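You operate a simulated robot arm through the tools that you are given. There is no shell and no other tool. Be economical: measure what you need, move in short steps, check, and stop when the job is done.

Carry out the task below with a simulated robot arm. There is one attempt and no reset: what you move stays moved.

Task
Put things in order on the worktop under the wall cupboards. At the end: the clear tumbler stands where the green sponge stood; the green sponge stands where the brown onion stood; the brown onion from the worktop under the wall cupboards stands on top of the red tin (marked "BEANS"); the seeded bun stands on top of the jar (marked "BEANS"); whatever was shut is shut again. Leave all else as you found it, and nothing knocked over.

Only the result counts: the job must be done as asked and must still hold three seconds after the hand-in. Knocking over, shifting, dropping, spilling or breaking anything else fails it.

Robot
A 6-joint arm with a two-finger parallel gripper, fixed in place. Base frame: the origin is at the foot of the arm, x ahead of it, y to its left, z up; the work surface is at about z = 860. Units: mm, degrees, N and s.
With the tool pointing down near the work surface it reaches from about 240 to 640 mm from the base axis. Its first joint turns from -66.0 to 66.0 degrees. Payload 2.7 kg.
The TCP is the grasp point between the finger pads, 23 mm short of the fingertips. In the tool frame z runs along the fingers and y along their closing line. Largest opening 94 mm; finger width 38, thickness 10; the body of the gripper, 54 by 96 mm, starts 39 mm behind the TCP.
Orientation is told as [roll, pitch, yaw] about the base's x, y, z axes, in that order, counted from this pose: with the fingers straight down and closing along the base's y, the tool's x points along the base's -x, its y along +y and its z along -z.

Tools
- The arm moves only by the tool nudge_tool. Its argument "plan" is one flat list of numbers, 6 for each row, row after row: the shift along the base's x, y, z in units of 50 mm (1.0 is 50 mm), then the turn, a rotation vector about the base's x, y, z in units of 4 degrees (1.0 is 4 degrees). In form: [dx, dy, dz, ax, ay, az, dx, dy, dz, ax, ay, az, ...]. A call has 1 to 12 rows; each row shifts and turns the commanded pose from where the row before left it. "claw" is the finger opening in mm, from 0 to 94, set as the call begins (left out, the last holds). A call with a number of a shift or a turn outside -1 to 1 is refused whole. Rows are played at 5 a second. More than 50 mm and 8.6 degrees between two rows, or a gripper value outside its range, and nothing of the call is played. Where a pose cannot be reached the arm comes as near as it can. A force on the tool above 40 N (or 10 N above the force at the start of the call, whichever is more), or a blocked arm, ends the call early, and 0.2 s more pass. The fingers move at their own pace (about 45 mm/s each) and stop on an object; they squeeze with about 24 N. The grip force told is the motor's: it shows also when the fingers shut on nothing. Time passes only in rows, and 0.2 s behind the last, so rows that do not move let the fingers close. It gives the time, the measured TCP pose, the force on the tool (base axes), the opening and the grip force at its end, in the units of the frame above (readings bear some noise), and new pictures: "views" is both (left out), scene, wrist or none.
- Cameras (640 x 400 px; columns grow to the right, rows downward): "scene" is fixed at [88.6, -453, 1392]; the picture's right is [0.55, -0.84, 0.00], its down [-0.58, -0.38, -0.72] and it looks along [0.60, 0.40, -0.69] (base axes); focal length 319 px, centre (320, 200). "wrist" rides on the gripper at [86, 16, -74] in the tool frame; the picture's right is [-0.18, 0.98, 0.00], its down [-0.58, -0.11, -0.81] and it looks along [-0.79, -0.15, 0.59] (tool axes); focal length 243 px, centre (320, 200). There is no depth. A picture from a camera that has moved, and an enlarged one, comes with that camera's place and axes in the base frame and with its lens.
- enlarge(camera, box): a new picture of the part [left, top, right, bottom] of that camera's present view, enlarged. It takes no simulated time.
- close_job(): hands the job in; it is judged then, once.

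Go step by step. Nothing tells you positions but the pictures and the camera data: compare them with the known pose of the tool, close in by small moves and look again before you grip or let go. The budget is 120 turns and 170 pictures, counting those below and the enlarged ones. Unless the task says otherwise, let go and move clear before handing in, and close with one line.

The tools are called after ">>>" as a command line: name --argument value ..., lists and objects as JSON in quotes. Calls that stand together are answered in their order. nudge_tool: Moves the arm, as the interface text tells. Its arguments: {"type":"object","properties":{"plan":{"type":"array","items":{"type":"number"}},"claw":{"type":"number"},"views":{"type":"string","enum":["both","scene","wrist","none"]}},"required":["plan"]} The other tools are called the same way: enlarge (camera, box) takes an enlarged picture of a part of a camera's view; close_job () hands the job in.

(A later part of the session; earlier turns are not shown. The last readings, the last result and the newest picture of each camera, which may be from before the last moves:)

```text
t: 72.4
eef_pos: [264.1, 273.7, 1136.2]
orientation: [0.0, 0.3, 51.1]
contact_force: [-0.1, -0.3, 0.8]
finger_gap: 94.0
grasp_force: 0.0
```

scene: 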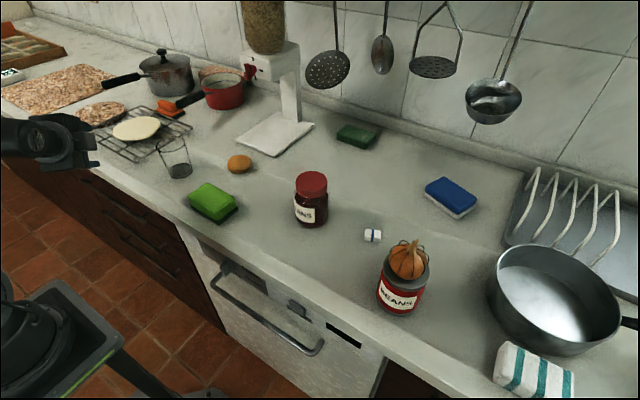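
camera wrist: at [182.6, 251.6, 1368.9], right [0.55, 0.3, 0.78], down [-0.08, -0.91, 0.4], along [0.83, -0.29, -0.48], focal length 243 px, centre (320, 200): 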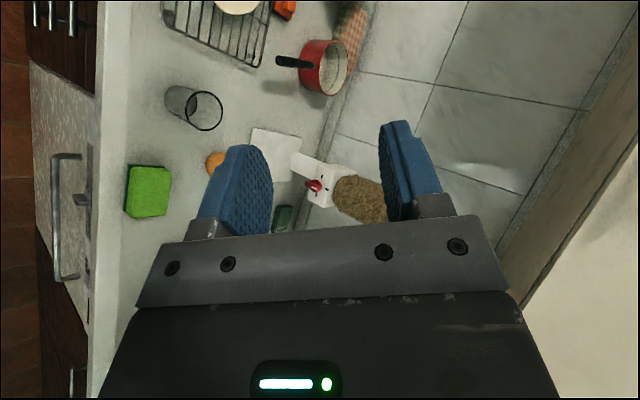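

>>> nudge_tool --plan '[-0.1, 0.05, -0.3, 0, 0, 0.97, -0.1, 0.05, -0.3, 0, 0, 0.97, -0.1, 0.05, -0.3, 0, 0, 0.97, -0.1, 0.05, -0.3, 0, 0, 0.97, -0.1, 0.05, -0.3, 0, 0, 0.97, -0.1, 0.05, -0.3, 0, 0, 0.97, -0.1, 0.05, -0.3, 0, 0, 0.97, -0.1, 0.05, -0.3, 0, 0, 0.97, 0, 0, -0.3, 0, 0, 0.97, 0, 0, -0.3, 0, 0, 0.97]'

```text
t: 74.6
eef_pos: [224.9, 291.6, 986.1]
orientation: [0.0, 0.3, 89.9]
contact_force: [0.4, -0.4, -0.5]
finger_gap: 94.3
grasp_force: 0.0
camera wrist: at [208.5, 206.2, 1061.0], right [-0.98, 0.18, 0.0], down [0.11, 0.59, 0.8], along [0.15, 0.79, -0.6], focal length 243 px, centre (320, 200)
```

scene: 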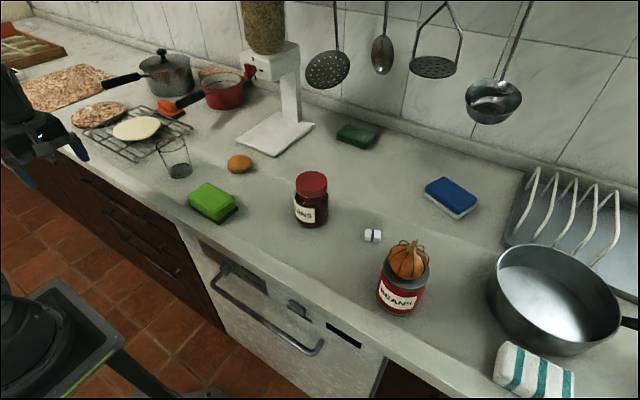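
wrist: 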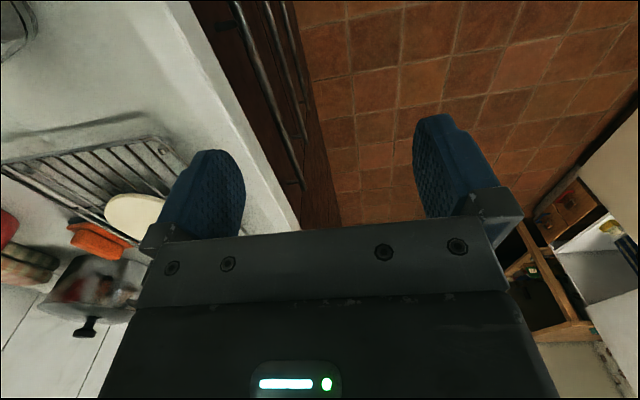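

The bar matches at about x = 309, z = 752. I'll look closer at the near end of the handle.

>>> enlarge --camera "wrist" --box '[80, 0, 400, 10]'

```text
2.00 times, centred on (240, 5) of wrist
camera zoom: at [208.5, 206.2, 1061.0], right [-0.98, 0.18, 0.0], down [0.11, 0.59, 0.8], along [0.15, 0.79, -0.6], focal length 485 px, centre (480, 590)
```

zoom: 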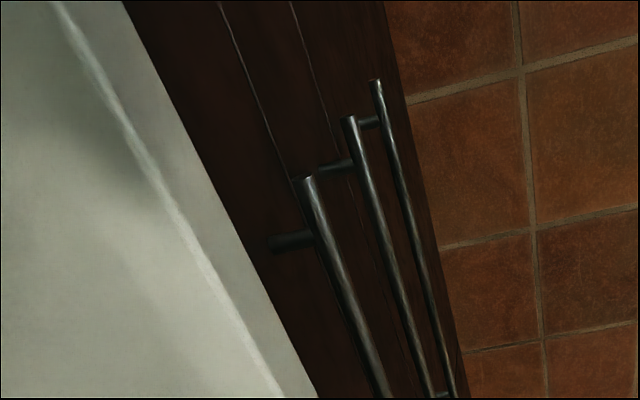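

The bar is about 20 mm clear of the drawer face, with a leg at y ≈ 284, and the counter lip spans z = 826–860 at x ≈ 318. I'll tilt about 20° and descend in front of the bar at y ≈ 325, keeping clear of the counter.

>>> nudge_tool --plan '[-0.05, 0.15, -0.4, 0, -1, 0, -0.05, 0.15, -0.4, 0, -1, 0, -0.05, 0.15, -0.4, 0, -1, 0, -0.05, 0.15, -0.4, 0, -1, 0, 0, 0.1, -0.4, 0, -1, 0, 0, 0, -0.6, 0, 0, 0, 0, 0, -0.6, 0, 0, 0, 0, 0, 0, 0, 0, 0]'

```text
t: 76.4
eef_pos: [243.3, 310.8, 824.5]
orientation: [-20.0, 0.1, 89.5]
contact_force: [0.2, -0.3, 0.2]
finger_gap: 93.8
grasp_force: 0.0
out of reach, approached as far as the arm can: row 2, 3, 4
camera wrist: at [202.9, 225.8, 888.9], right [-0.92, 0.19, -0.34], down [-0.17, 0.59, 0.79], along [0.35, 0.79, -0.51], focal length 243 px, centre (320, 200)
```

scene: 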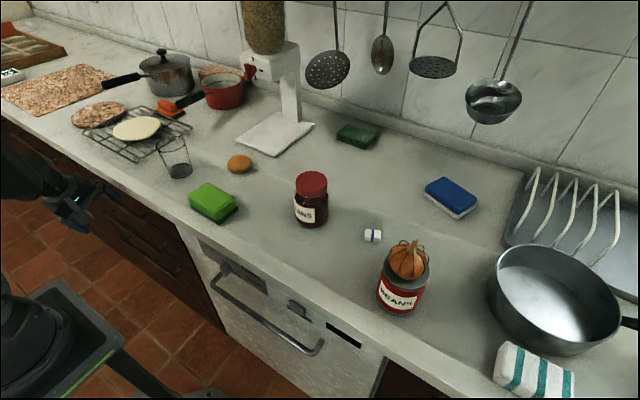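
wrist: 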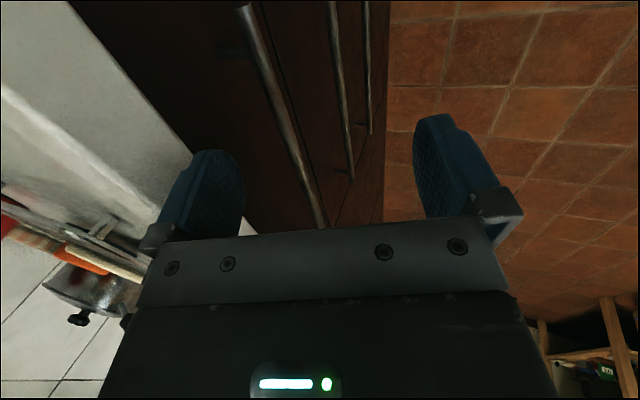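

Reachable at this tilt. I'll lower until the fingertips are just above bar height, still in front of it, and look.

>>> nudge_tool --plan '[0, 0.28, -0.5, 0, 0, 0, 0, 0, -0.54, 0, 0, 0, 0, 0, 0, 0, 0, 0]' --views "wrist"

```text
t: 77.2
eef_pos: [243.8, 322.9, 773.2]
orientation: [-19.9, 0.2, 89.6]
contact_force: [0.4, 0.2, 0.5]
finger_gap: 94.1
grasp_force: 0.0
camera wrist: at [203.3, 238.4, 836.9], right [-0.92, 0.19, -0.34], down [-0.17, 0.59, 0.79], along [0.35, 0.79, -0.51], focal length 243 px, centre (320, 200)
```

wrist: 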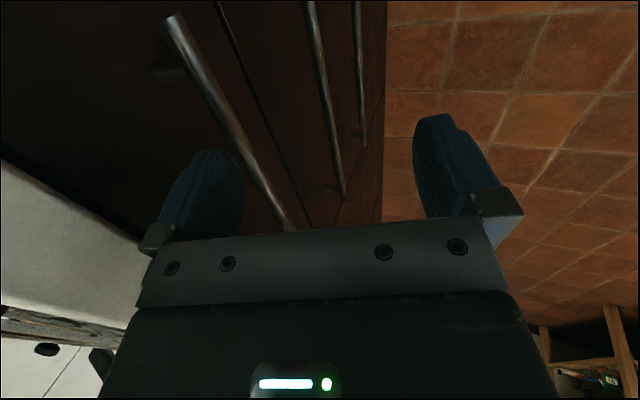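

>>> enlarge --camera "wrist" --box '[100, 0, 340, 240]'

>>> enlarge --camera "scene" --box '[20, 140, 180, 260]'

```text
1.67 times, centred on (220, 120) of wrist
camera zoom: at [203.3, 238.4, 836.9], right [-0.92, 0.19, -0.34], down [-0.17, 0.59, 0.79], along [0.35, 0.79, -0.51], focal length 404 px, centre (487, 333)
```

zoom: 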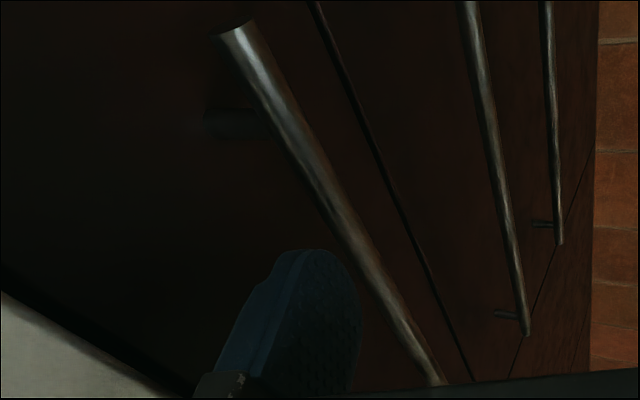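

```text
3.33 times, centred on (100, 200) of scene
camera zoom: at [88.6, -453.0, 1392.0], right [0.55, -0.84, 0.0], down [-0.58, -0.38, -0.72], along [0.6, 0.4, -0.69], focal length 1062 px, centre (1053, 200)
```

zoom: 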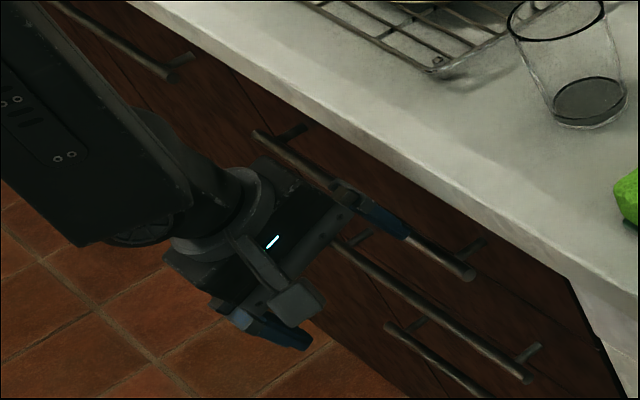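

The bar is at about (308, y, 748) and the face near x = 343. I'll move the raised finger over the bar, then lower behind it.

>>> nudge_tool --plan '[0.27, 0, 0, 0, 0, 0, 0.27, 0, 0, 0, 0, 0, 0, 0, 0, 0, 0, 0]' --views "none"

>>> enlarge --camera "wrist" --box '[80, 40, 320, 240]'

>>> enlarge --camera "scene" --box '[70, 150, 170, 220]'

```text
t: 78.0
eef_pos: [270.3, 324.3, 773.6]
orientation: [-20.0, 0.3, 89.7]
contact_force: [0.7, -0.9, -0.6]
finger_gap: 94.2
grasp_force: 0.0
```

```text
2.00 times, centred on (200, 140) of wrist
camera zoom: at [228.7, 239.5, 837.1], right [-0.92, 0.19, -0.34], down [-0.17, 0.59, 0.79], along [0.35, 0.79, -0.51], focal length 485 px, centre (560, 320)
```

zoom: 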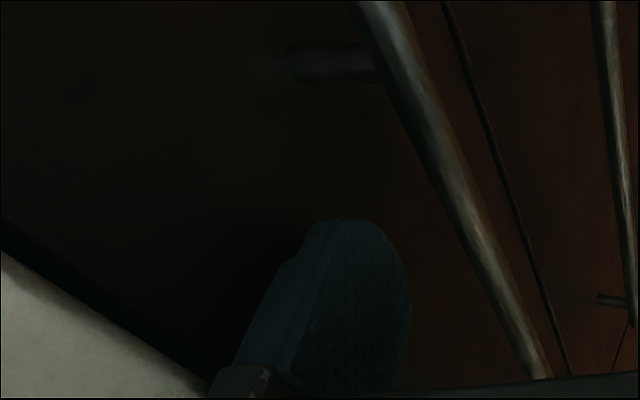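

```text
5.71 times, centred on (120, 185) of scene
camera zoom: at [88.6, -453.0, 1392.0], right [0.55, -0.84, 0.0], down [-0.58, -0.38, -0.72], along [0.6, 0.4, -0.69], focal length 1820 px, centre (1463, 286)
```

zoom: 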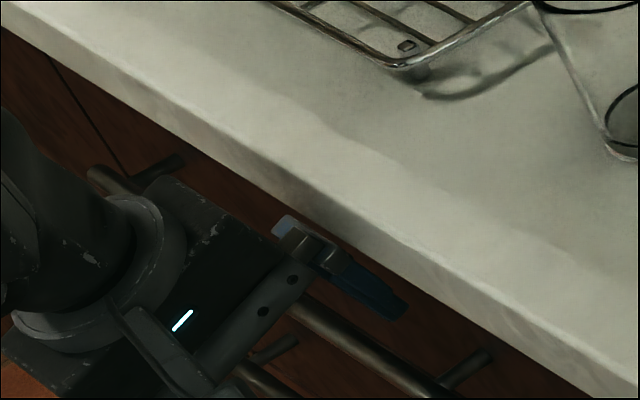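

The finger is over the gap behind the bar. I'll lower it.

>>> nudge_tool --plan '[0, 0, -0.2, 0, 0, 0, 0, 0, -0.2, 0, 0, 0, 0, 0, -0.2, 0, 0, 0, 0, 0, 0, 0, 0, 0]' --views "none"

>>> enlarge --camera "wrist" --box '[80, 40, 320, 240]'

```text
t: 79.0
eef_pos: [270.7, 326.3, 742.5]
orientation: [-20.1, 0.1, 89.7]
contact_force: [-0.5, 0.3, 0.0]
finger_gap: 93.9
grasp_force: 0.0
```

```text
2.00 times, centred on (200, 140) of wrist
camera zoom: at [230.0, 240.0, 806.7], right [-0.92, 0.19, -0.34], down [-0.17, 0.59, 0.79], along [0.35, 0.79, -0.51], focal length 485 px, centre (560, 320)
```

zoom: 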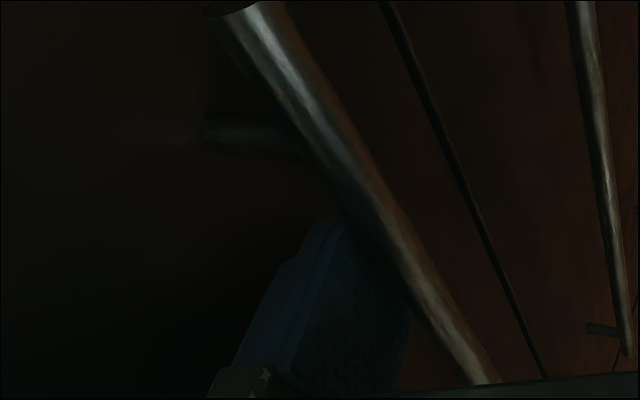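

The finger is hooked behind the bar. I'll pull gently toward the robot.

>>> nudge_tool --plan '[-0.2, 0, 0, 0, 0, 0, -0.3, 0, 0, 0, 0, 0, -0.3, 0, 0, 0, 0, 0, 0, 0, 0, 0, 0, 0]' --views "scene"

```text
t: 80.0
eef_pos: [231.8, 326.2, 743.4]
orientation: [-20.0, 0.2, 89.9]
contact_force: [0.8, 0.0, -0.4]
finger_gap: 94.1
grasp_force: 0.0
```

scene: 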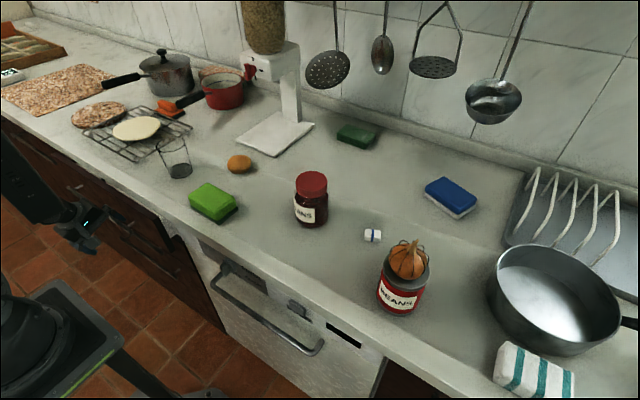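

The drawer is opening. I'll keep pulling.

>>> nudge_tool --plan '[-0.4, 0, 0, 0, 0, 0, -0.4, 0, 0, 0, 0, 0, -0.4, 0, 0, 0, 0, 0, -0.4, 0, 0, 0, 0, 0, 0, 0, 0, 0, 0, 0]' --views "scene"

>>> enlarge --camera "scene" --box '[20, 140, 200, 260]'

```text
t: 81.2
eef_pos: [179.6, 301.5, 737.0]
orientation: [-19.8, 0.1, 89.9]
contact_force: [0.8, 0.3, -0.3]
finger_gap: 94.0
grasp_force: 0.0
out of reach, approached as far as the arm can: row 2, 3, 4
```

scene: 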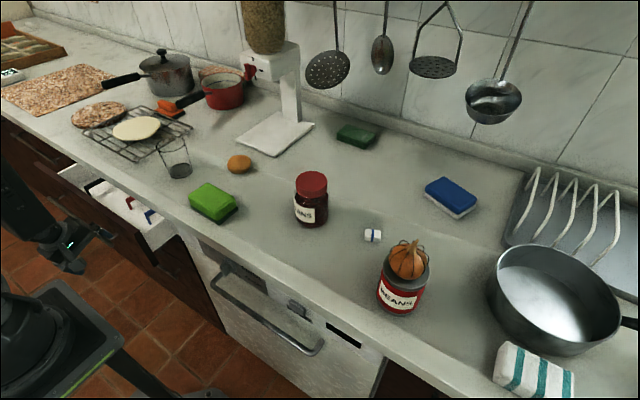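

```text
3.33 times, centred on (110, 200) of scene
camera zoom: at [88.6, -453.0, 1392.0], right [0.55, -0.84, 0.0], down [-0.58, -0.38, -0.72], along [0.6, 0.4, -0.69], focal length 1062 px, centre (1020, 200)
```

zoom: 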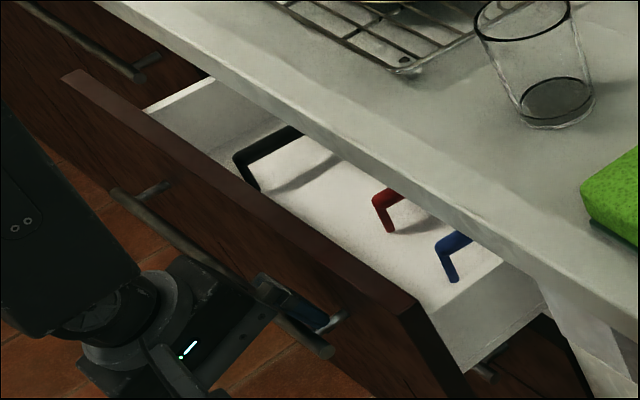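

The drawer is about 90 mm open and holds some coloured handles; no bun is visible yet. I'll unhook, stand the tool upright, and look in so I can grip the drawer front itself and pull further.

>>> nudge_tool --plan '[0.1, 0, 0, 0, 0, 0, 0, 0, 0.5, 0, 0, 0, 0, 0, 0.8, 0, 0, 0, 0, 0, 0.8, 0, 1, 0, 0, 0, 0.8, 0, 1, 0, 0, 0, 0.8, 0, 1, 0, 0.3, -0.2, 0, 0, 1, 0, 0.3, -0.2, 0, 0, 1, 0, 0.3, -0.2, 0, 0, 0, 0]'

>>> enlarge --camera "wrist" --box '[0, 0, 640, 10]'

>>> enlarge --camera "scene" --box '[40, 140, 200, 260]'

```text
t: 83.2
eef_pos: [261.9, 243.4, 907.0]
orientation: [0.0, 0.3, 90.0]
contact_force: [0.6, 0.5, -0.1]
finger_gap: 93.8
grasp_force: 0.0
out of reach, approached as far as the arm can: row 3, 4, 5
camera wrist: at [245.7, 157.8, 981.4], right [-0.98, 0.19, 0.0], down [0.11, 0.59, 0.8], along [0.15, 0.79, -0.6], focal length 243 px, centre (320, 200)
```

scene: 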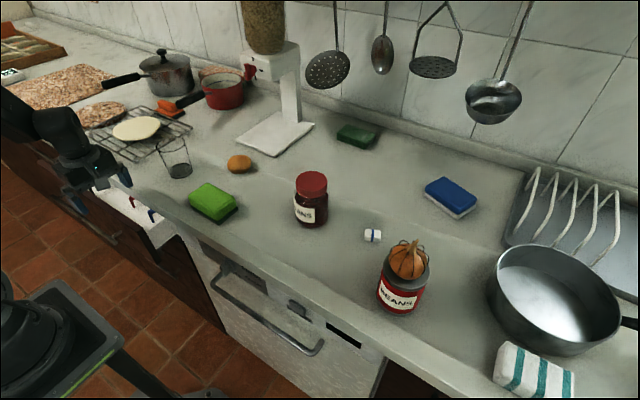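
wrist: 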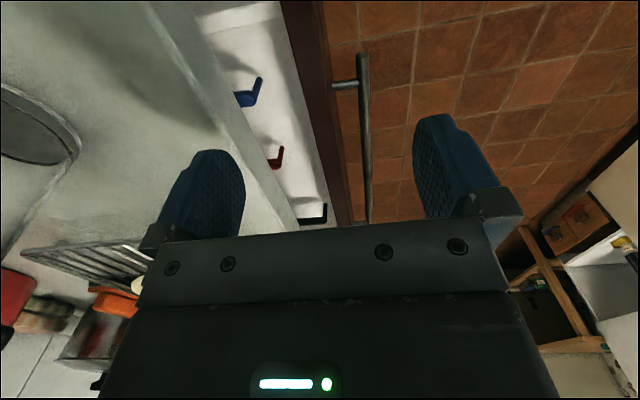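

```text
1.00 times, centred on (320, 5) of wrist
camera zoom: at [245.7, 157.8, 981.4], right [-0.98, 0.19, 0.0], down [0.11, 0.59, 0.8], along [0.15, 0.79, -0.6], focal length 243 px, centre (320, 395)
```

zoom: 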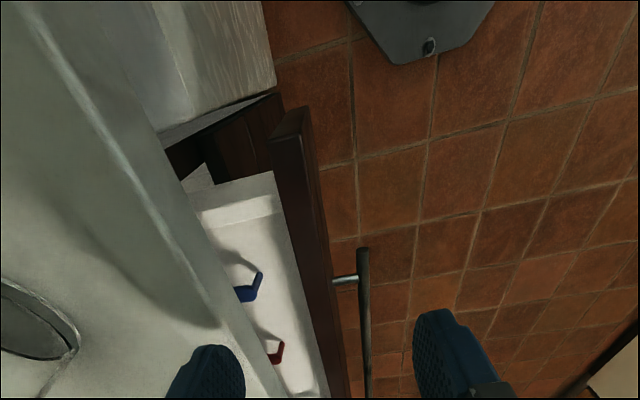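

```text
3.33 times, centred on (120, 200) of scene
camera zoom: at [88.6, -453.0, 1392.0], right [0.55, -0.84, 0.0], down [-0.58, -0.38, -0.72], along [0.6, 0.4, -0.69], focal length 1062 px, centre (987, 200)
```

zoom: 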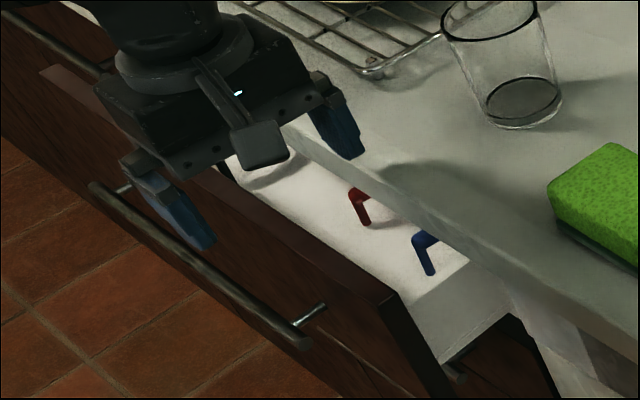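

The drawer front panel is at about x = 255–271 with its top near z = 815. I'll straddle the panel at y ≈ 250 and grip it.

>>> nudge_tool --plan '[0, 0.15, -0.5, 0, 0, 0, 0, 0, -0.7, 0, 0, 0, 0, 0, -0.3, 0, 0, 0, 0, 0, 0, 0, 0, 0]' --claw 60 --views "wrist"

>>> enlarge --camera "scene" --box '[60, 140, 200, 250]'

```text
t: 84.2
eef_pos: [262.5, 250.5, 830.8]
orientation: [0.0, 0.3, 90.0]
contact_force: [0.8, 0.3, 0.6]
finger_gap: 59.9
grasp_force: 0.0
camera wrist: at [247.0, 165.7, 905.6], right [-0.98, 0.19, 0.0], down [0.11, 0.59, 0.8], along [0.15, 0.79, -0.6], focal length 243 px, centre (320, 200)
```

wrist: 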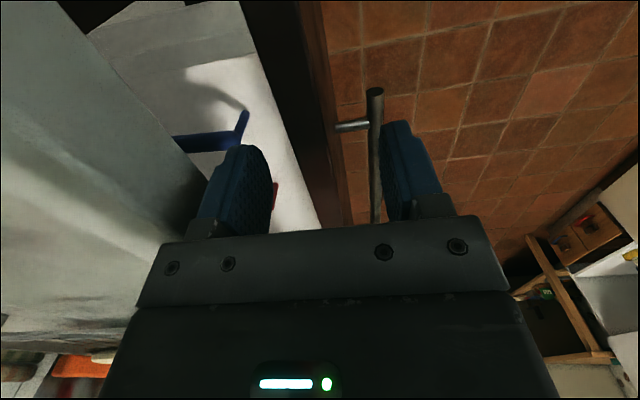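

```text
3.64 times, centred on (130, 195) of scene
camera zoom: at [88.6, -453.0, 1392.0], right [0.55, -0.84, 0.0], down [-0.58, -0.38, -0.72], along [0.6, 0.4, -0.69], focal length 1158 px, centre (1011, 218)
```

zoom: 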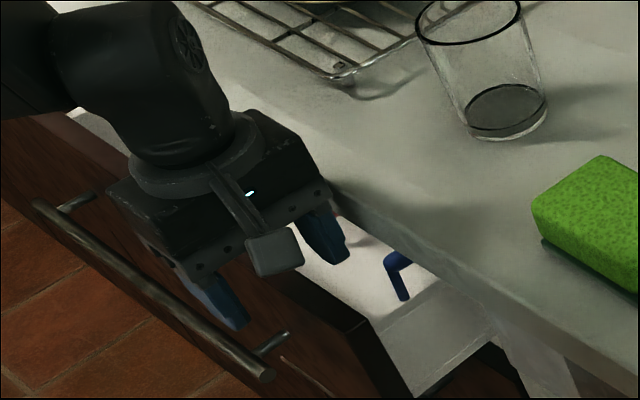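

The panel is centred between the fingers. I'll lower 15 mm more and close on it.

>>> nudge_tool --plan '[0.04, 0, -0.3, 0, 0, 0, 0, 0, 0, 0, 0, 0]' --views "none"

>>> nudge_tool --plan '[0, 0, 0, 0, 0, 0, 0, 0, 0, 0, 0, 0, 0, 0, 0, 0, 0, 0, 0, 0, 0, 0, 0, 0]' --claw 8 --views "wrist"

```text
t: 84.8
eef_pos: [264.7, 249.6, 816.5]
orientation: [0.0, 0.4, 90.0]
contact_force: [0.2, -0.8, -0.9]
finger_gap: 60.4
grasp_force: 0.1
```

```text
t: 85.8
eef_pos: [263.8, 250.3, 814.3]
orientation: [0.0, 0.3, 90.0]
contact_force: [-0.5, 0.1, 0.3]
finger_gap: 18.1
grasp_force: 44.9
camera wrist: at [248.3, 165.0, 890.4], right [-0.98, 0.18, 0.0], down [0.11, 0.59, 0.8], along [0.15, 0.79, -0.6], focal length 243 px, centre (320, 200)
```

wrist: 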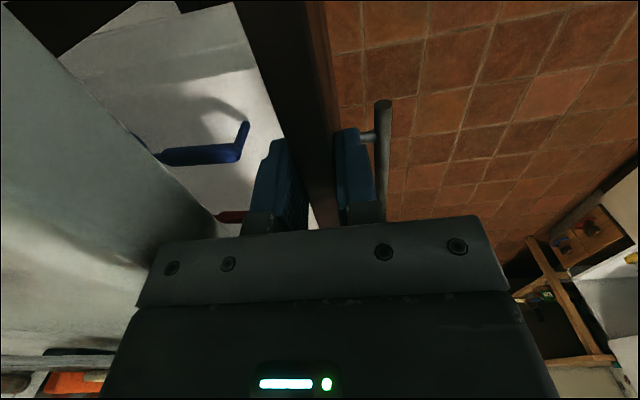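

The panel is gripped (18 mm thick). I'll pull the drawer further out.

>>> nudge_tool --plan '[-0.3, 0, 0, 0, 0, 0, -0.4, 0, 0, 0, 0, 0, -0.4, 0, 0, 0, 0, 0, -0.4, 0, 0, 0, 0, 0, -0.4, 0, 0, 0, 0, 0, 0, 0, 0, 0, 0, 0]'

>>> enlarge --camera "scene" --box '[40, 140, 200, 260]'

```text
t: 87.2
eef_pos: [176.6, 249.3, 815.8]
orientation: [-0.3, -0.3, 90.0]
contact_force: [-1.1, 23.6, 4.2]
finger_gap: 18.2
grasp_force: 45.2
out of reach, approached as far as the arm can: row 5
camera wrist: at [161.3, 163.9, 889.3], right [-0.98, 0.18, 0.0], down [0.11, 0.58, 0.81], along [0.15, 0.8, -0.59], focal length 243 px, centre (320, 200)
```

scene: 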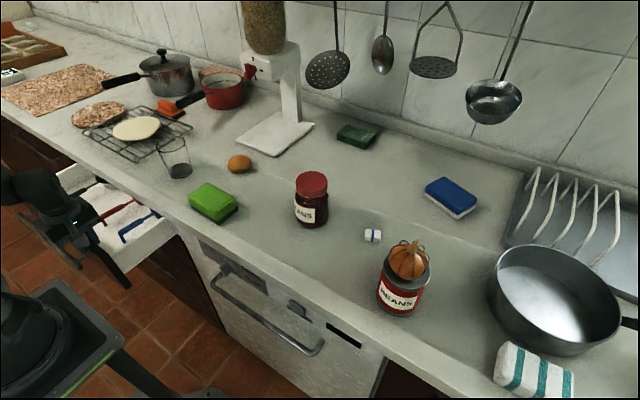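
wrist: 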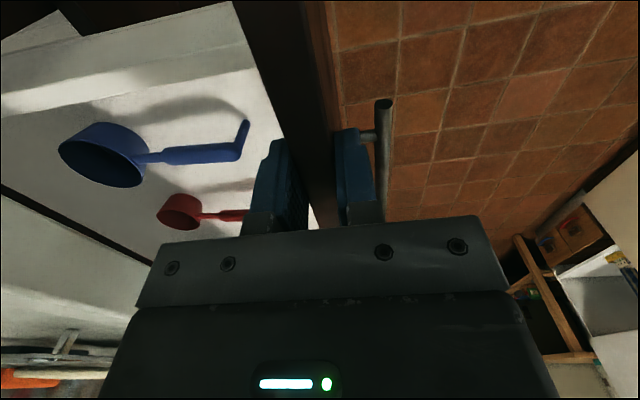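

```text
3.33 times, centred on (120, 200) of scene
camera zoom: at [88.6, -452.4, 1392.1], right [0.55, -0.84, 0.0], down [-0.58, -0.38, -0.72], along [0.6, 0.4, -0.69], focal length 1062 px, centre (987, 200)
```

zoom: 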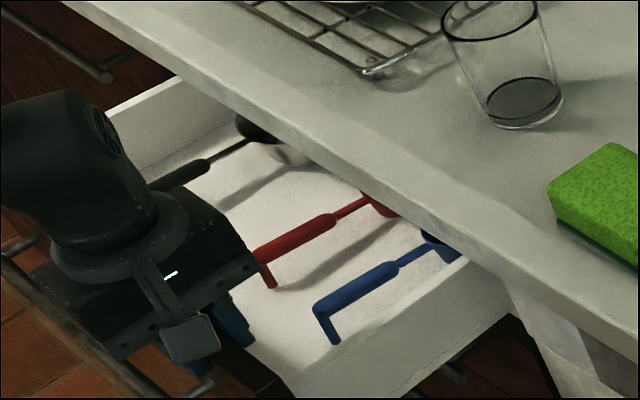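

The drawer holds three measuring scoops. I'll look deeper into it, toward the back under the counter.

>>> enlarge --camera "wrist" --box '[0, 0, 10, 400]'

>>> enlarge --camera "wrist" --box '[0, 0, 300, 10]'

```text
1.00 times, centred on (5, 200) of wrist
camera zoom: at [161.3, 163.9, 889.3], right [-0.98, 0.18, 0.0], down [0.11, 0.58, 0.81], along [0.15, 0.8, -0.59], focal length 243 px, centre (635, 200)
```

zoom: 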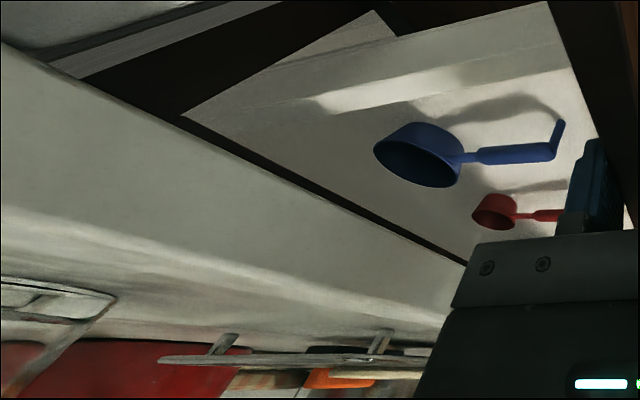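

```text
2.13 times, centred on (150, 5) of wrist
camera zoom: at [161.3, 163.9, 889.3], right [-0.98, 0.18, 0.0], down [0.11, 0.58, 0.81], along [0.15, 0.8, -0.59], focal length 518 px, centre (683, 616)
```

zoom: 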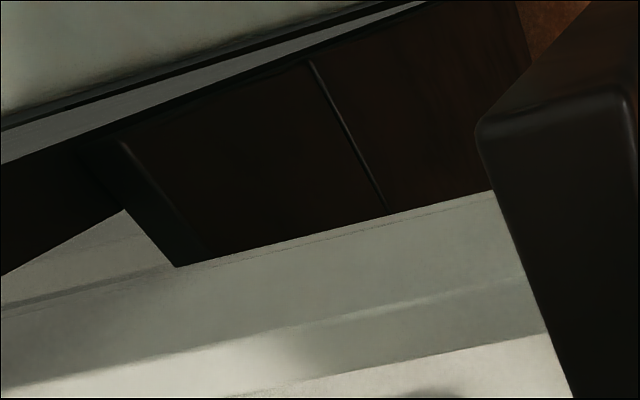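

No bun in the visible part; the left part is hidden by the gripper. I'll release the panel, rise, and look over the whole open drawer.

>>> nudge_tool --plan '[0, 0, 0, 0, 0, 0, 0, 0, 0, 0, 0, 0, 0, 0, 0, 0, 0, 0]' --claw 60 --views "none"

>>> nudge_tool --plan '[0, 0, 0.8, 0, 0, 0, 0, 0, 0.8, 0, 0, 0, 0.3, -0.3, 0.8, 0, 0, 0, 0.5, -0.6, 0.5, 0, 0, 0, 0.5, -0.8, 0, 0, 0, 0, 0.5, -0.8, 0, 0, 0, 0]' --views "both"

>>> enlarge --camera "scene" --box '[20, 130, 200, 270]'

```text
t: 88.0
eef_pos: [176.6, 245.6, 814.8]
orientation: [0.1, 0.4, 89.8]
contact_force: [0.1, -0.2, 0.6]
finger_gap: 60.0
grasp_force: 0.1
```

```text
t: 89.4
eef_pos: [268.1, 120.4, 965.2]
orientation: [0.1, 0.3, 89.8]
contact_force: [-0.6, 0.2, -0.4]
finger_gap: 60.2
grasp_force: 0.0
camera wrist: at [251.2, 35.5, 1038.7], right [-0.98, 0.19, 0.0], down [0.11, 0.59, 0.8], along [0.15, 0.79, -0.6], focal length 243 px, centre (320, 200)
```

scene: 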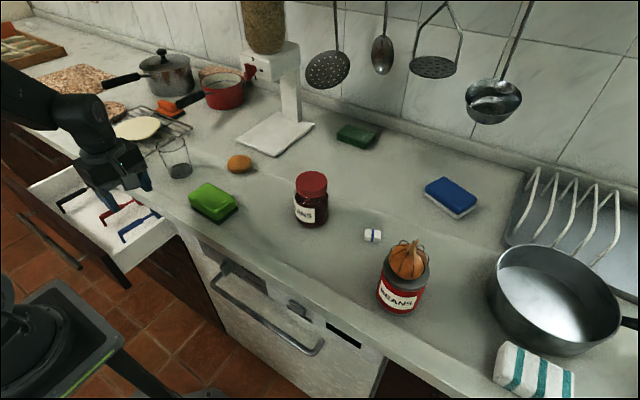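
wrist: 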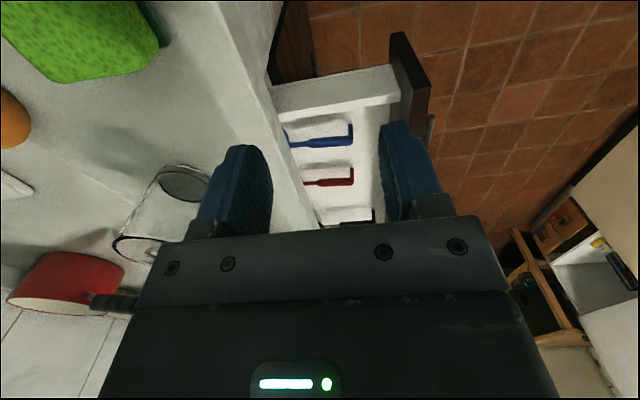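

```text
2.86 times, centred on (110, 200) of scene
camera zoom: at [88.6, -452.9, 1392.0], right [0.55, -0.84, 0.0], down [-0.58, -0.38, -0.72], along [0.6, 0.4, -0.69], focal length 910 px, centre (920, 200)
```

zoom: 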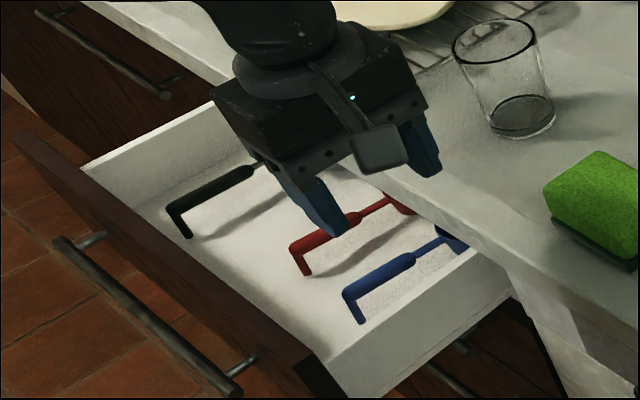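

Only the scoops are in the reachable part, so the bun isn't in this drawer. I'll close it, starting by regripping the panel and pushing it in.

>>> nudge_tool --plan '[-0.5, 0.8, 0, 0, 0, 0, -0.5, 0.8, 0, 0, 0, 0, -0.5, 0.6, -0.5, 0, 0, 0, -0.3, 0.32, -0.7, 0, 0, 0, 0, 0, -0.7, 0, 0, 0, 0, 0, -0.6, 0, 0, 0, 0, 0, -0.5, 0, 0, 0, 0, 0, 0, 0, 0, 0]' --claw 60 --views "wrist"

```text
t: 91.2
eef_pos: [175.9, 244.0, 813.2]
orientation: [0.1, 0.3, 90.0]
contact_force: [-0.2, -0.4, 0.2]
finger_gap: 60.0
grasp_force: 0.0
camera wrist: at [160.2, 160.2, 888.8], right [-0.98, 0.19, 0.0], down [0.11, 0.58, 0.8], along [0.15, 0.79, -0.6], focal length 243 px, centre (320, 200)
```

wrist: 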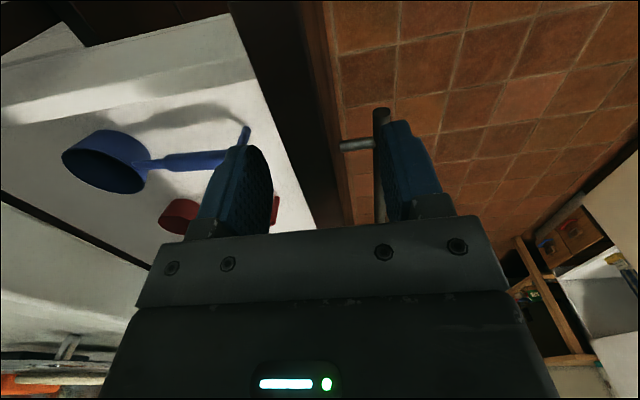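

>>> nudge_tool --plan '[0, 0, 0, 0, 0, 0, 0, 0, 0, 0, 0, 0, 0, 0, 0, 0, 0, 0, 0, 0, 0, 0, 0, 0, 0.3, 0, 0, 0, 0, 0, 0.4, 0, 0, 0, 0, 0, 0.4, 0, 0, 0, 0, 0, 0.4, 0, 0, 0, 0, 0, 0.28, 0, 0, 0, 0, 0, 0, 0, 0, 0, 0, 0]' --claw 8 --views "both"

```text
t: 93.4
eef_pos: [265.4, 247.2, 812.5]
orientation: [0.1, 0.5, 90.0]
contact_force: [0.8, -14.4, -24.0]
finger_gap: 17.8
grasp_force: 44.7
camera wrist: at [249.9, 162.1, 887.0], right [-0.98, 0.19, 0.0], down [0.11, 0.59, 0.8], along [0.15, 0.79, -0.6], focal length 243 px, centre (320, 200)
```

scene: 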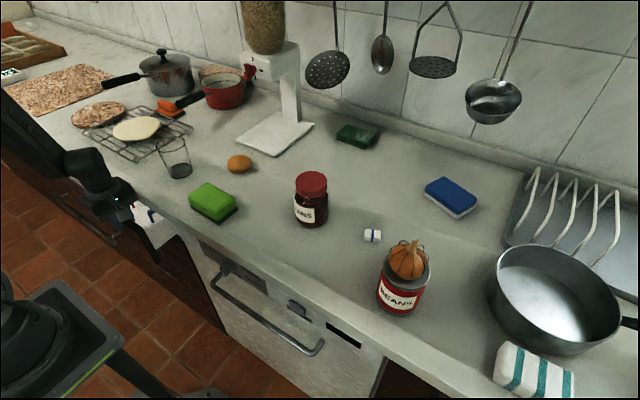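
wrist: 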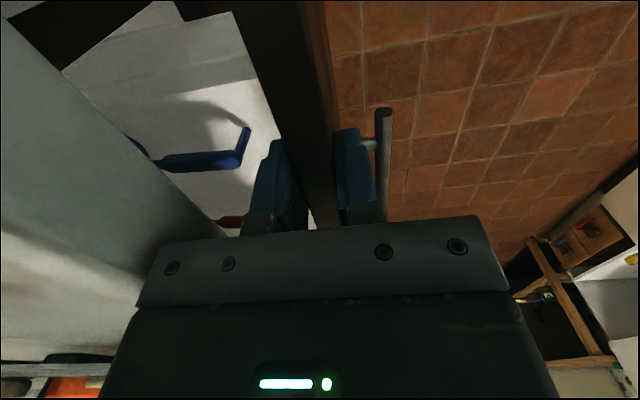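

The panel is pushed in to where the body would meet the lip. Now I'll release it, move in front, and push the panel with the outer side of the open finger.

>>> nudge_tool --plan '[0, 0, 0, 0, 0, 0, 0, 0, 0, 0, 0, 0, 0, 0, 0.7, 0, 0, 0, 0, 0, 0.7, 0, 0, 0]' --claw 50 --views "none"

>>> nudge_tool --plan '[-0.75, 0.3, 0, 0, 0, 0, -0.75, 0.3, 0, 0, 0, 0, 0, 0, -0.7, 0, 0, 0, 0, 0, -0.8, 0, 0, 0, 0, 0, -0.4, 0, 0, 0, 0, 0, 0, 0, 0, 0]' --claw 94 --views "wrist"

```text
t: 94.4
eef_pos: [267.9, 244.9, 883.7]
orientation: [-0.1, 0.4, 89.8]
contact_force: [-0.5, 0.0, -0.5]
finger_gap: 50.0
grasp_force: 0.1
```

```text
t: 95.8
eef_pos: [190.3, 275.0, 788.9]
orientation: [0.0, 0.3, 89.9]
contact_force: [0.4, -0.5, 0.2]
finger_gap: 93.9
grasp_force: 0.0
camera wrist: at [174.7, 189.2, 863.2], right [-0.98, 0.19, 0.0], down [0.11, 0.58, 0.8], along [0.15, 0.79, -0.6], focal length 243 px, centre (320, 200)
```

wrist: 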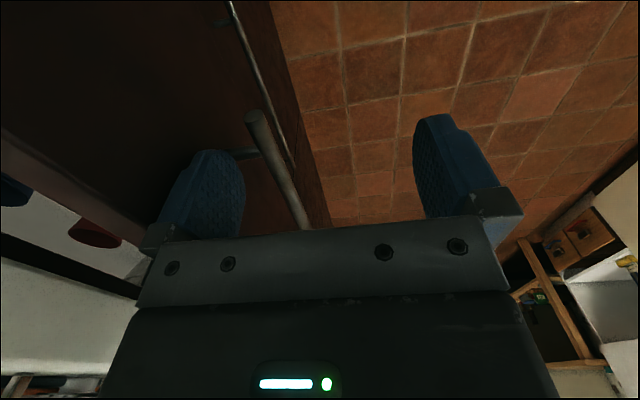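

The finger is in front of the panel. I'll push it in.

>>> nudge_tool --plan '[0.3, 0, 0, 0, 0, 0, 0.3, 0, 0, 0, 0, 0, 0.3, 0, 0, 0, 0, 0, 0.3, 0, 0, 0, 0, 0, 0.3, 0, 0, 0, 0, 0, 0, 0, 0, 0, 0, 0]' --views "both"

```text
t: 97.2
eef_pos: [264.5, 276.6, 787.4]
orientation: [0.1, 0.6, 90.0]
contact_force: [-23.8, 6.3, -1.6]
finger_gap: 83.4
grasp_force: 0.0
camera wrist: at [248.6, 191.6, 861.9], right [-0.98, 0.18, 0.0], down [0.11, 0.59, 0.8], along [0.15, 0.79, -0.6], focal length 243 px, centre (320, 200)
```

scene: 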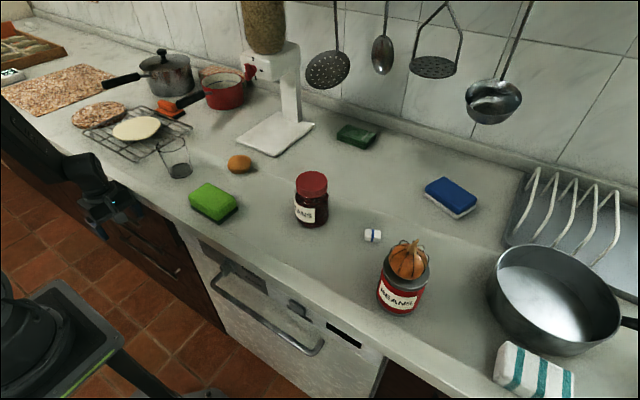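
wrist: 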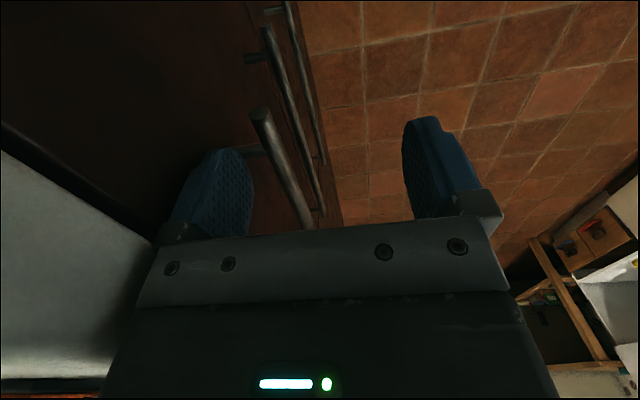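

The drawer is about 27 mm from shut, and the finger yields under the load. I'll close the fingers, tilt, and push the handle bar instead.

>>> nudge_tool --plan '[-0.4, 0, 0.1, 0, 0, 0, -0.4, 0, 0.1, 0, 0, 0, -0.3, 0.1, 0, 0, -1, 0, 0, 0.1, 0, 0, -1, 0, 0, 0, 0, 0, -1, 0, 0, 0, 0, 0, -1, 0, 0, 0, 0, 0, -1, 0, 0, 0, -0.35, 0, 0, 0, 0, 0, -0.35, 0, 0, 0, 0, 0, 0, 0, 0, 0]' --claw 0 --views "wrist"

```text
t: 99.4
eef_pos: [224.5, 280.0, 764.7]
orientation: [-12.3, 2.3, 89.2]
contact_force: [-0.8, 0.3, -0.3]
finger_gap: 0.3
grasp_force: 23.6
out of reach, approached as far as the arm can: row 4, 5, 7
camera wrist: at [191.7, 199.2, 836.5], right [-0.96, 0.19, -0.22], down [-0.06, 0.61, 0.79], along [0.28, 0.77, -0.58], focal length 243 px, centre (320, 200)
```

wrist: 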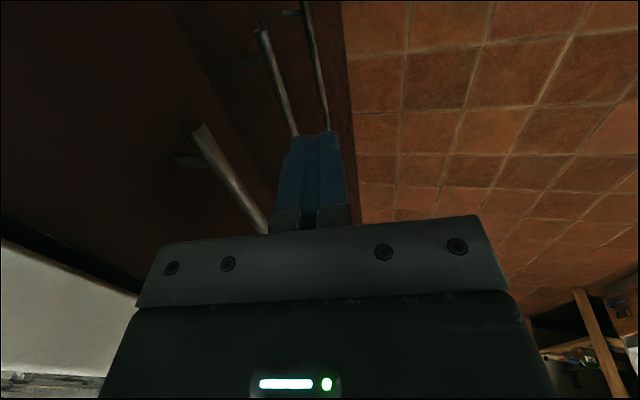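

>>> nudge_tool --plan '[0.2, 0.2, 0, 0, -1, 0, 0.2, 0.2, 0, 0, -1, 0, 0.2, 0, 0, 0, 0, 0, 0.2, 0, 0, 0, 0, 0, 0, 0, 0, 0, 0, 0]' --views "wrist"

>>> enlarge --camera "scene" --box '[60, 140, 200, 250]'

```text
t: 100.6
eef_pos: [263.9, 301.6, 763.2]
orientation: [-20.4, 2.2, 89.0]
contact_force: [0.6, -0.1, -0.6]
finger_gap: 0.0
grasp_force: 24.0
camera wrist: at [221.6, 220.3, 830.2], right [-0.92, 0.19, -0.35], down [-0.17, 0.61, 0.77], along [0.36, 0.77, -0.53], focal length 243 px, centre (320, 200)
```

wrist: 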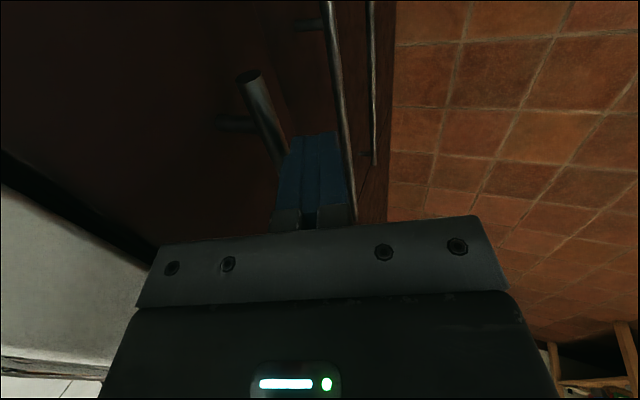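

```text
3.64 times, centred on (130, 195) of scene
camera zoom: at [88.6, -453.0, 1392.0], right [0.55, -0.84, 0.0], down [-0.58, -0.38, -0.72], along [0.6, 0.4, -0.69], focal length 1158 px, centre (1011, 218)
```

zoom: 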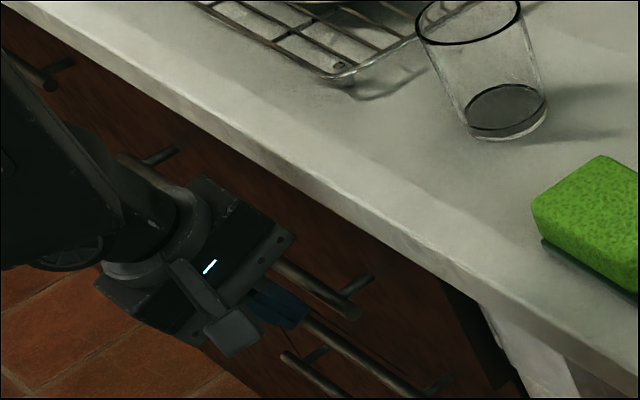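

The fingers are just in front of the bar. I'll push the drawer home.

>>> nudge_tool --plan '[0.15, 0, 0, 0, 0, 0, 0.15, 0, 0, 0, 0, 0, 0.15, 0, 0, 0, 0, 0, 0.1, 0, 0, 0, 0, 0, 0, 0, 0, 0, 0, 0]' --views "none"

>>> enlarge --camera "scene" --box '[60, 140, 200, 250]'

>>> enlarge --camera "wrist" --box '[100, 0, 420, 200]'

```text
t: 101.8
eef_pos: [287.9, 301.9, 763.2]
orientation: [-20.0, 2.2, 89.3]
contact_force: [-29.2, -2.5, 13.4]
finger_gap: 0.1
grasp_force: 24.6
```

```text
3.64 times, centred on (130, 195) of scene
camera zoom: at [87.9, -453.2, 1391.9], right [0.55, -0.84, 0.0], down [-0.58, -0.38, -0.72], along [0.6, 0.4, -0.69], focal length 1158 px, centre (1011, 218)
```

zoom: 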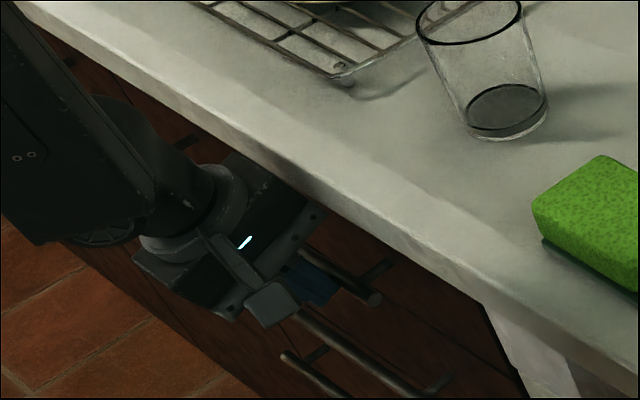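

```text
2.00 times, centred on (260, 100) of wrist
camera zoom: at [247.2, 221.0, 831.1], right [-0.92, 0.18, -0.34], down [-0.17, 0.61, 0.77], along [0.35, 0.77, -0.54], focal length 485 px, centre (440, 400)
```

zoom: 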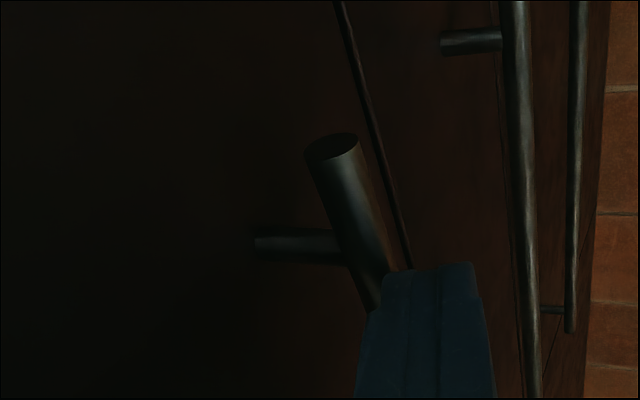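

The push meets firm resistance, so the drawer is shut. Next candidate is the second drawer, whose bar is near z = 620. I'll back off and test whether the arm can reach that low.

>>> nudge_tool --plan '[-0.5, 0, 0, 0, 0, 0, -0.5, 0.2, 0, 0, 0, 0, -0.2, 0.3, 0, 0, 0, 0, 0, 0, -0.8, 0, 0, 0, 0, 0, -0.8, 0, 0, 0, 0, 0, -0.7, 0, 0, 0, 0, 0, 0, 0, 0, 0]' --views "both"

>>> enlarge --camera "scene" --box '[60, 140, 200, 250]'

```text
t: 103.4
eef_pos: [234.5, 326.5, 646.2]
orientation: [-20.2, 2.3, 88.9]
contact_force: [0.3, -0.1, 0.1]
finger_gap: 0.1
grasp_force: 23.9
camera wrist: at [191.9, 244.9, 713.6], right [-0.92, 0.19, -0.35], down [-0.17, 0.61, 0.77], along [0.36, 0.77, -0.53], focal length 243 px, centre (320, 200)
```

scene: 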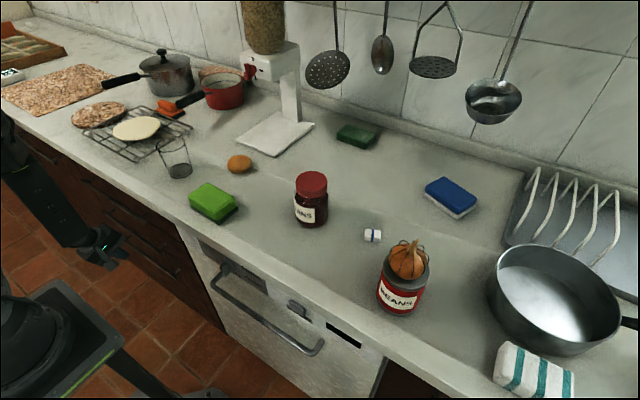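
wrist: 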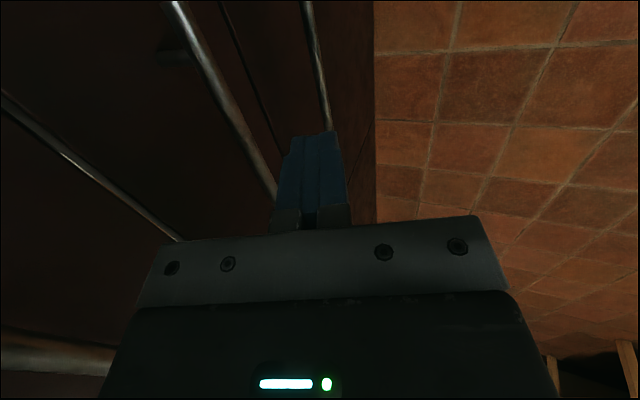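

```text
3.64 times, centred on (130, 195) of scene
camera zoom: at [88.6, -453.0, 1392.0], right [0.55, -0.84, 0.0], down [-0.58, -0.38, -0.72], along [0.6, 0.4, -0.69], focal length 1158 px, centre (1011, 218)
```

zoom: 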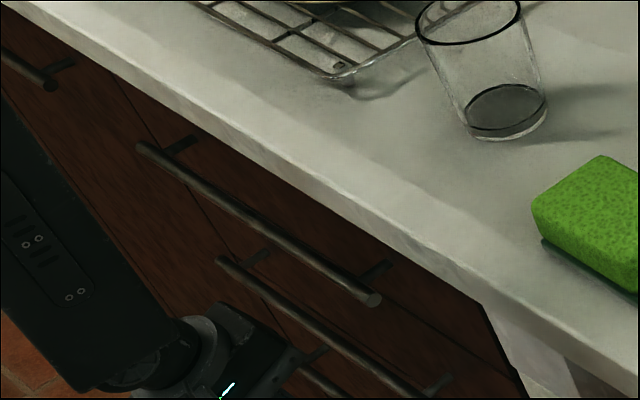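

The top drawer is flush, and this height is reachable. The second bar is at about (308, y, 609), so I'll open the gripper and hook it the same way.

>>> nudge_tool --plan '[0, 0, -0.1, 0, 0, 0, 0, 0, -0.15, 0, 0, 0, 0, 0, 0, 0, 0, 0, 0, 0, 0, 0, 0, 0, 0, 0, 0, 0, 0, 0, 0, 0, 0, 0, 0, 0]' --claw 94 --views "none"

>>> nudge_tool --plan '[0.36, 0, 0, 0, 0, 0, 0.36, 0, 0, 0, 0, 0, 0, 0, 0, 0, 0, 0]' --views "none"

>>> enlarge --camera "wrist" --box '[80, 0, 400, 200]'

```text
t: 104.8
eef_pos: [234.1, 328.5, 635.4]
orientation: [-20.3, 2.2, 89.1]
contact_force: [1.1, -0.1, 0.0]
finger_gap: 94.1
grasp_force: 0.0
```

```text
t: 105.6
eef_pos: [268.9, 328.7, 634.4]
orientation: [-20.2, 2.2, 88.9]
contact_force: [-0.3, 0.3, 0.3]
finger_gap: 93.9
grasp_force: 0.0
```

```text
2.00 times, centred on (240, 100) of wrist
camera zoom: at [225.8, 246.6, 701.6], right [-0.92, 0.19, -0.35], down [-0.17, 0.61, 0.77], along [0.36, 0.77, -0.53], focal length 485 px, centre (480, 400)
```

zoom: 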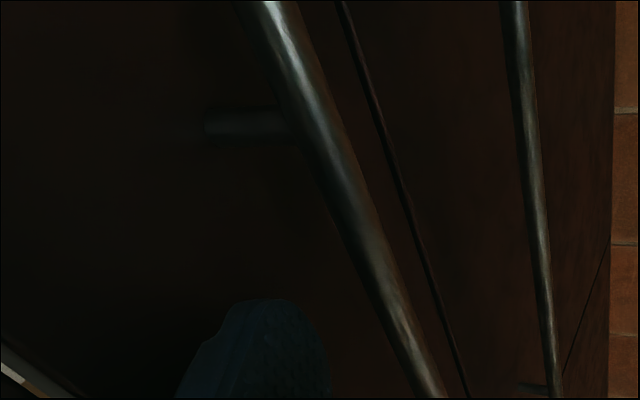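

>>> nudge_tool --plan '[0.03, 0, -0.2, 0, 0, 0, 0, 0, -0.2, 0, 0, 0, 0, 0, -0.2, 0, 0, 0, 0, 0, 0, 0, 0, 0]' --views "none"

>>> nudge_tool --plan '[-0.2, 0, 0, 0, 0, 0, -0.3, 0, 0, 0, 0, 0, -0.3, 0, 0, 0, 0, 0, -0.3, 0, 0, 0, 0, 0, 0, 0, 0, 0, 0, 0]' --views "scene"

>>> enlarge --camera "scene" --box '[60, 140, 200, 250]'

```text
t: 106.6
eef_pos: [268.1, 328.4, 605.5]
orientation: [-20.3, 2.2, 89.0]
contact_force: [0.0, -0.4, -0.4]
finger_gap: 94.2
grasp_force: 0.0
```

```text
t: 107.8
eef_pos: [214.8, 328.4, 605.7]
orientation: [-20.3, 2.2, 88.9]
contact_force: [0.0, -0.5, 0.1]
finger_gap: 94.2
grasp_force: 0.1
```

scene: 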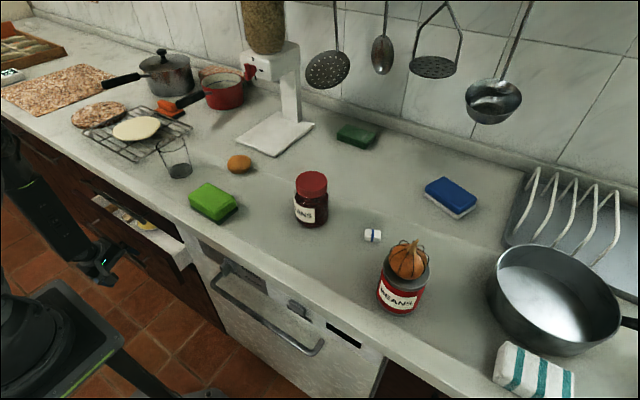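

```text
3.64 times, centred on (130, 195) of scene
camera zoom: at [88.6, -453.0, 1392.0], right [0.55, -0.84, 0.0], down [-0.58, -0.38, -0.72], along [0.6, 0.4, -0.69], focal length 1158 px, centre (1011, 218)
```

zoom: 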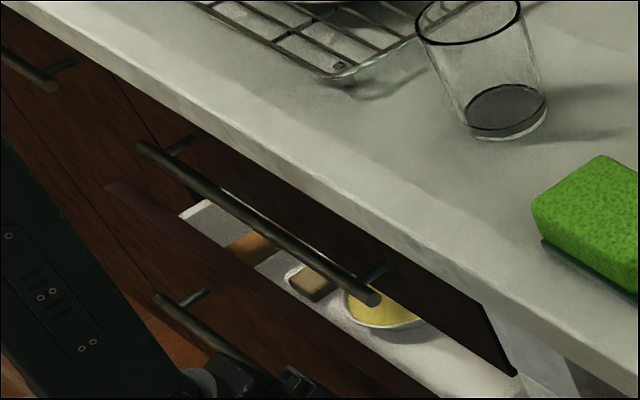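

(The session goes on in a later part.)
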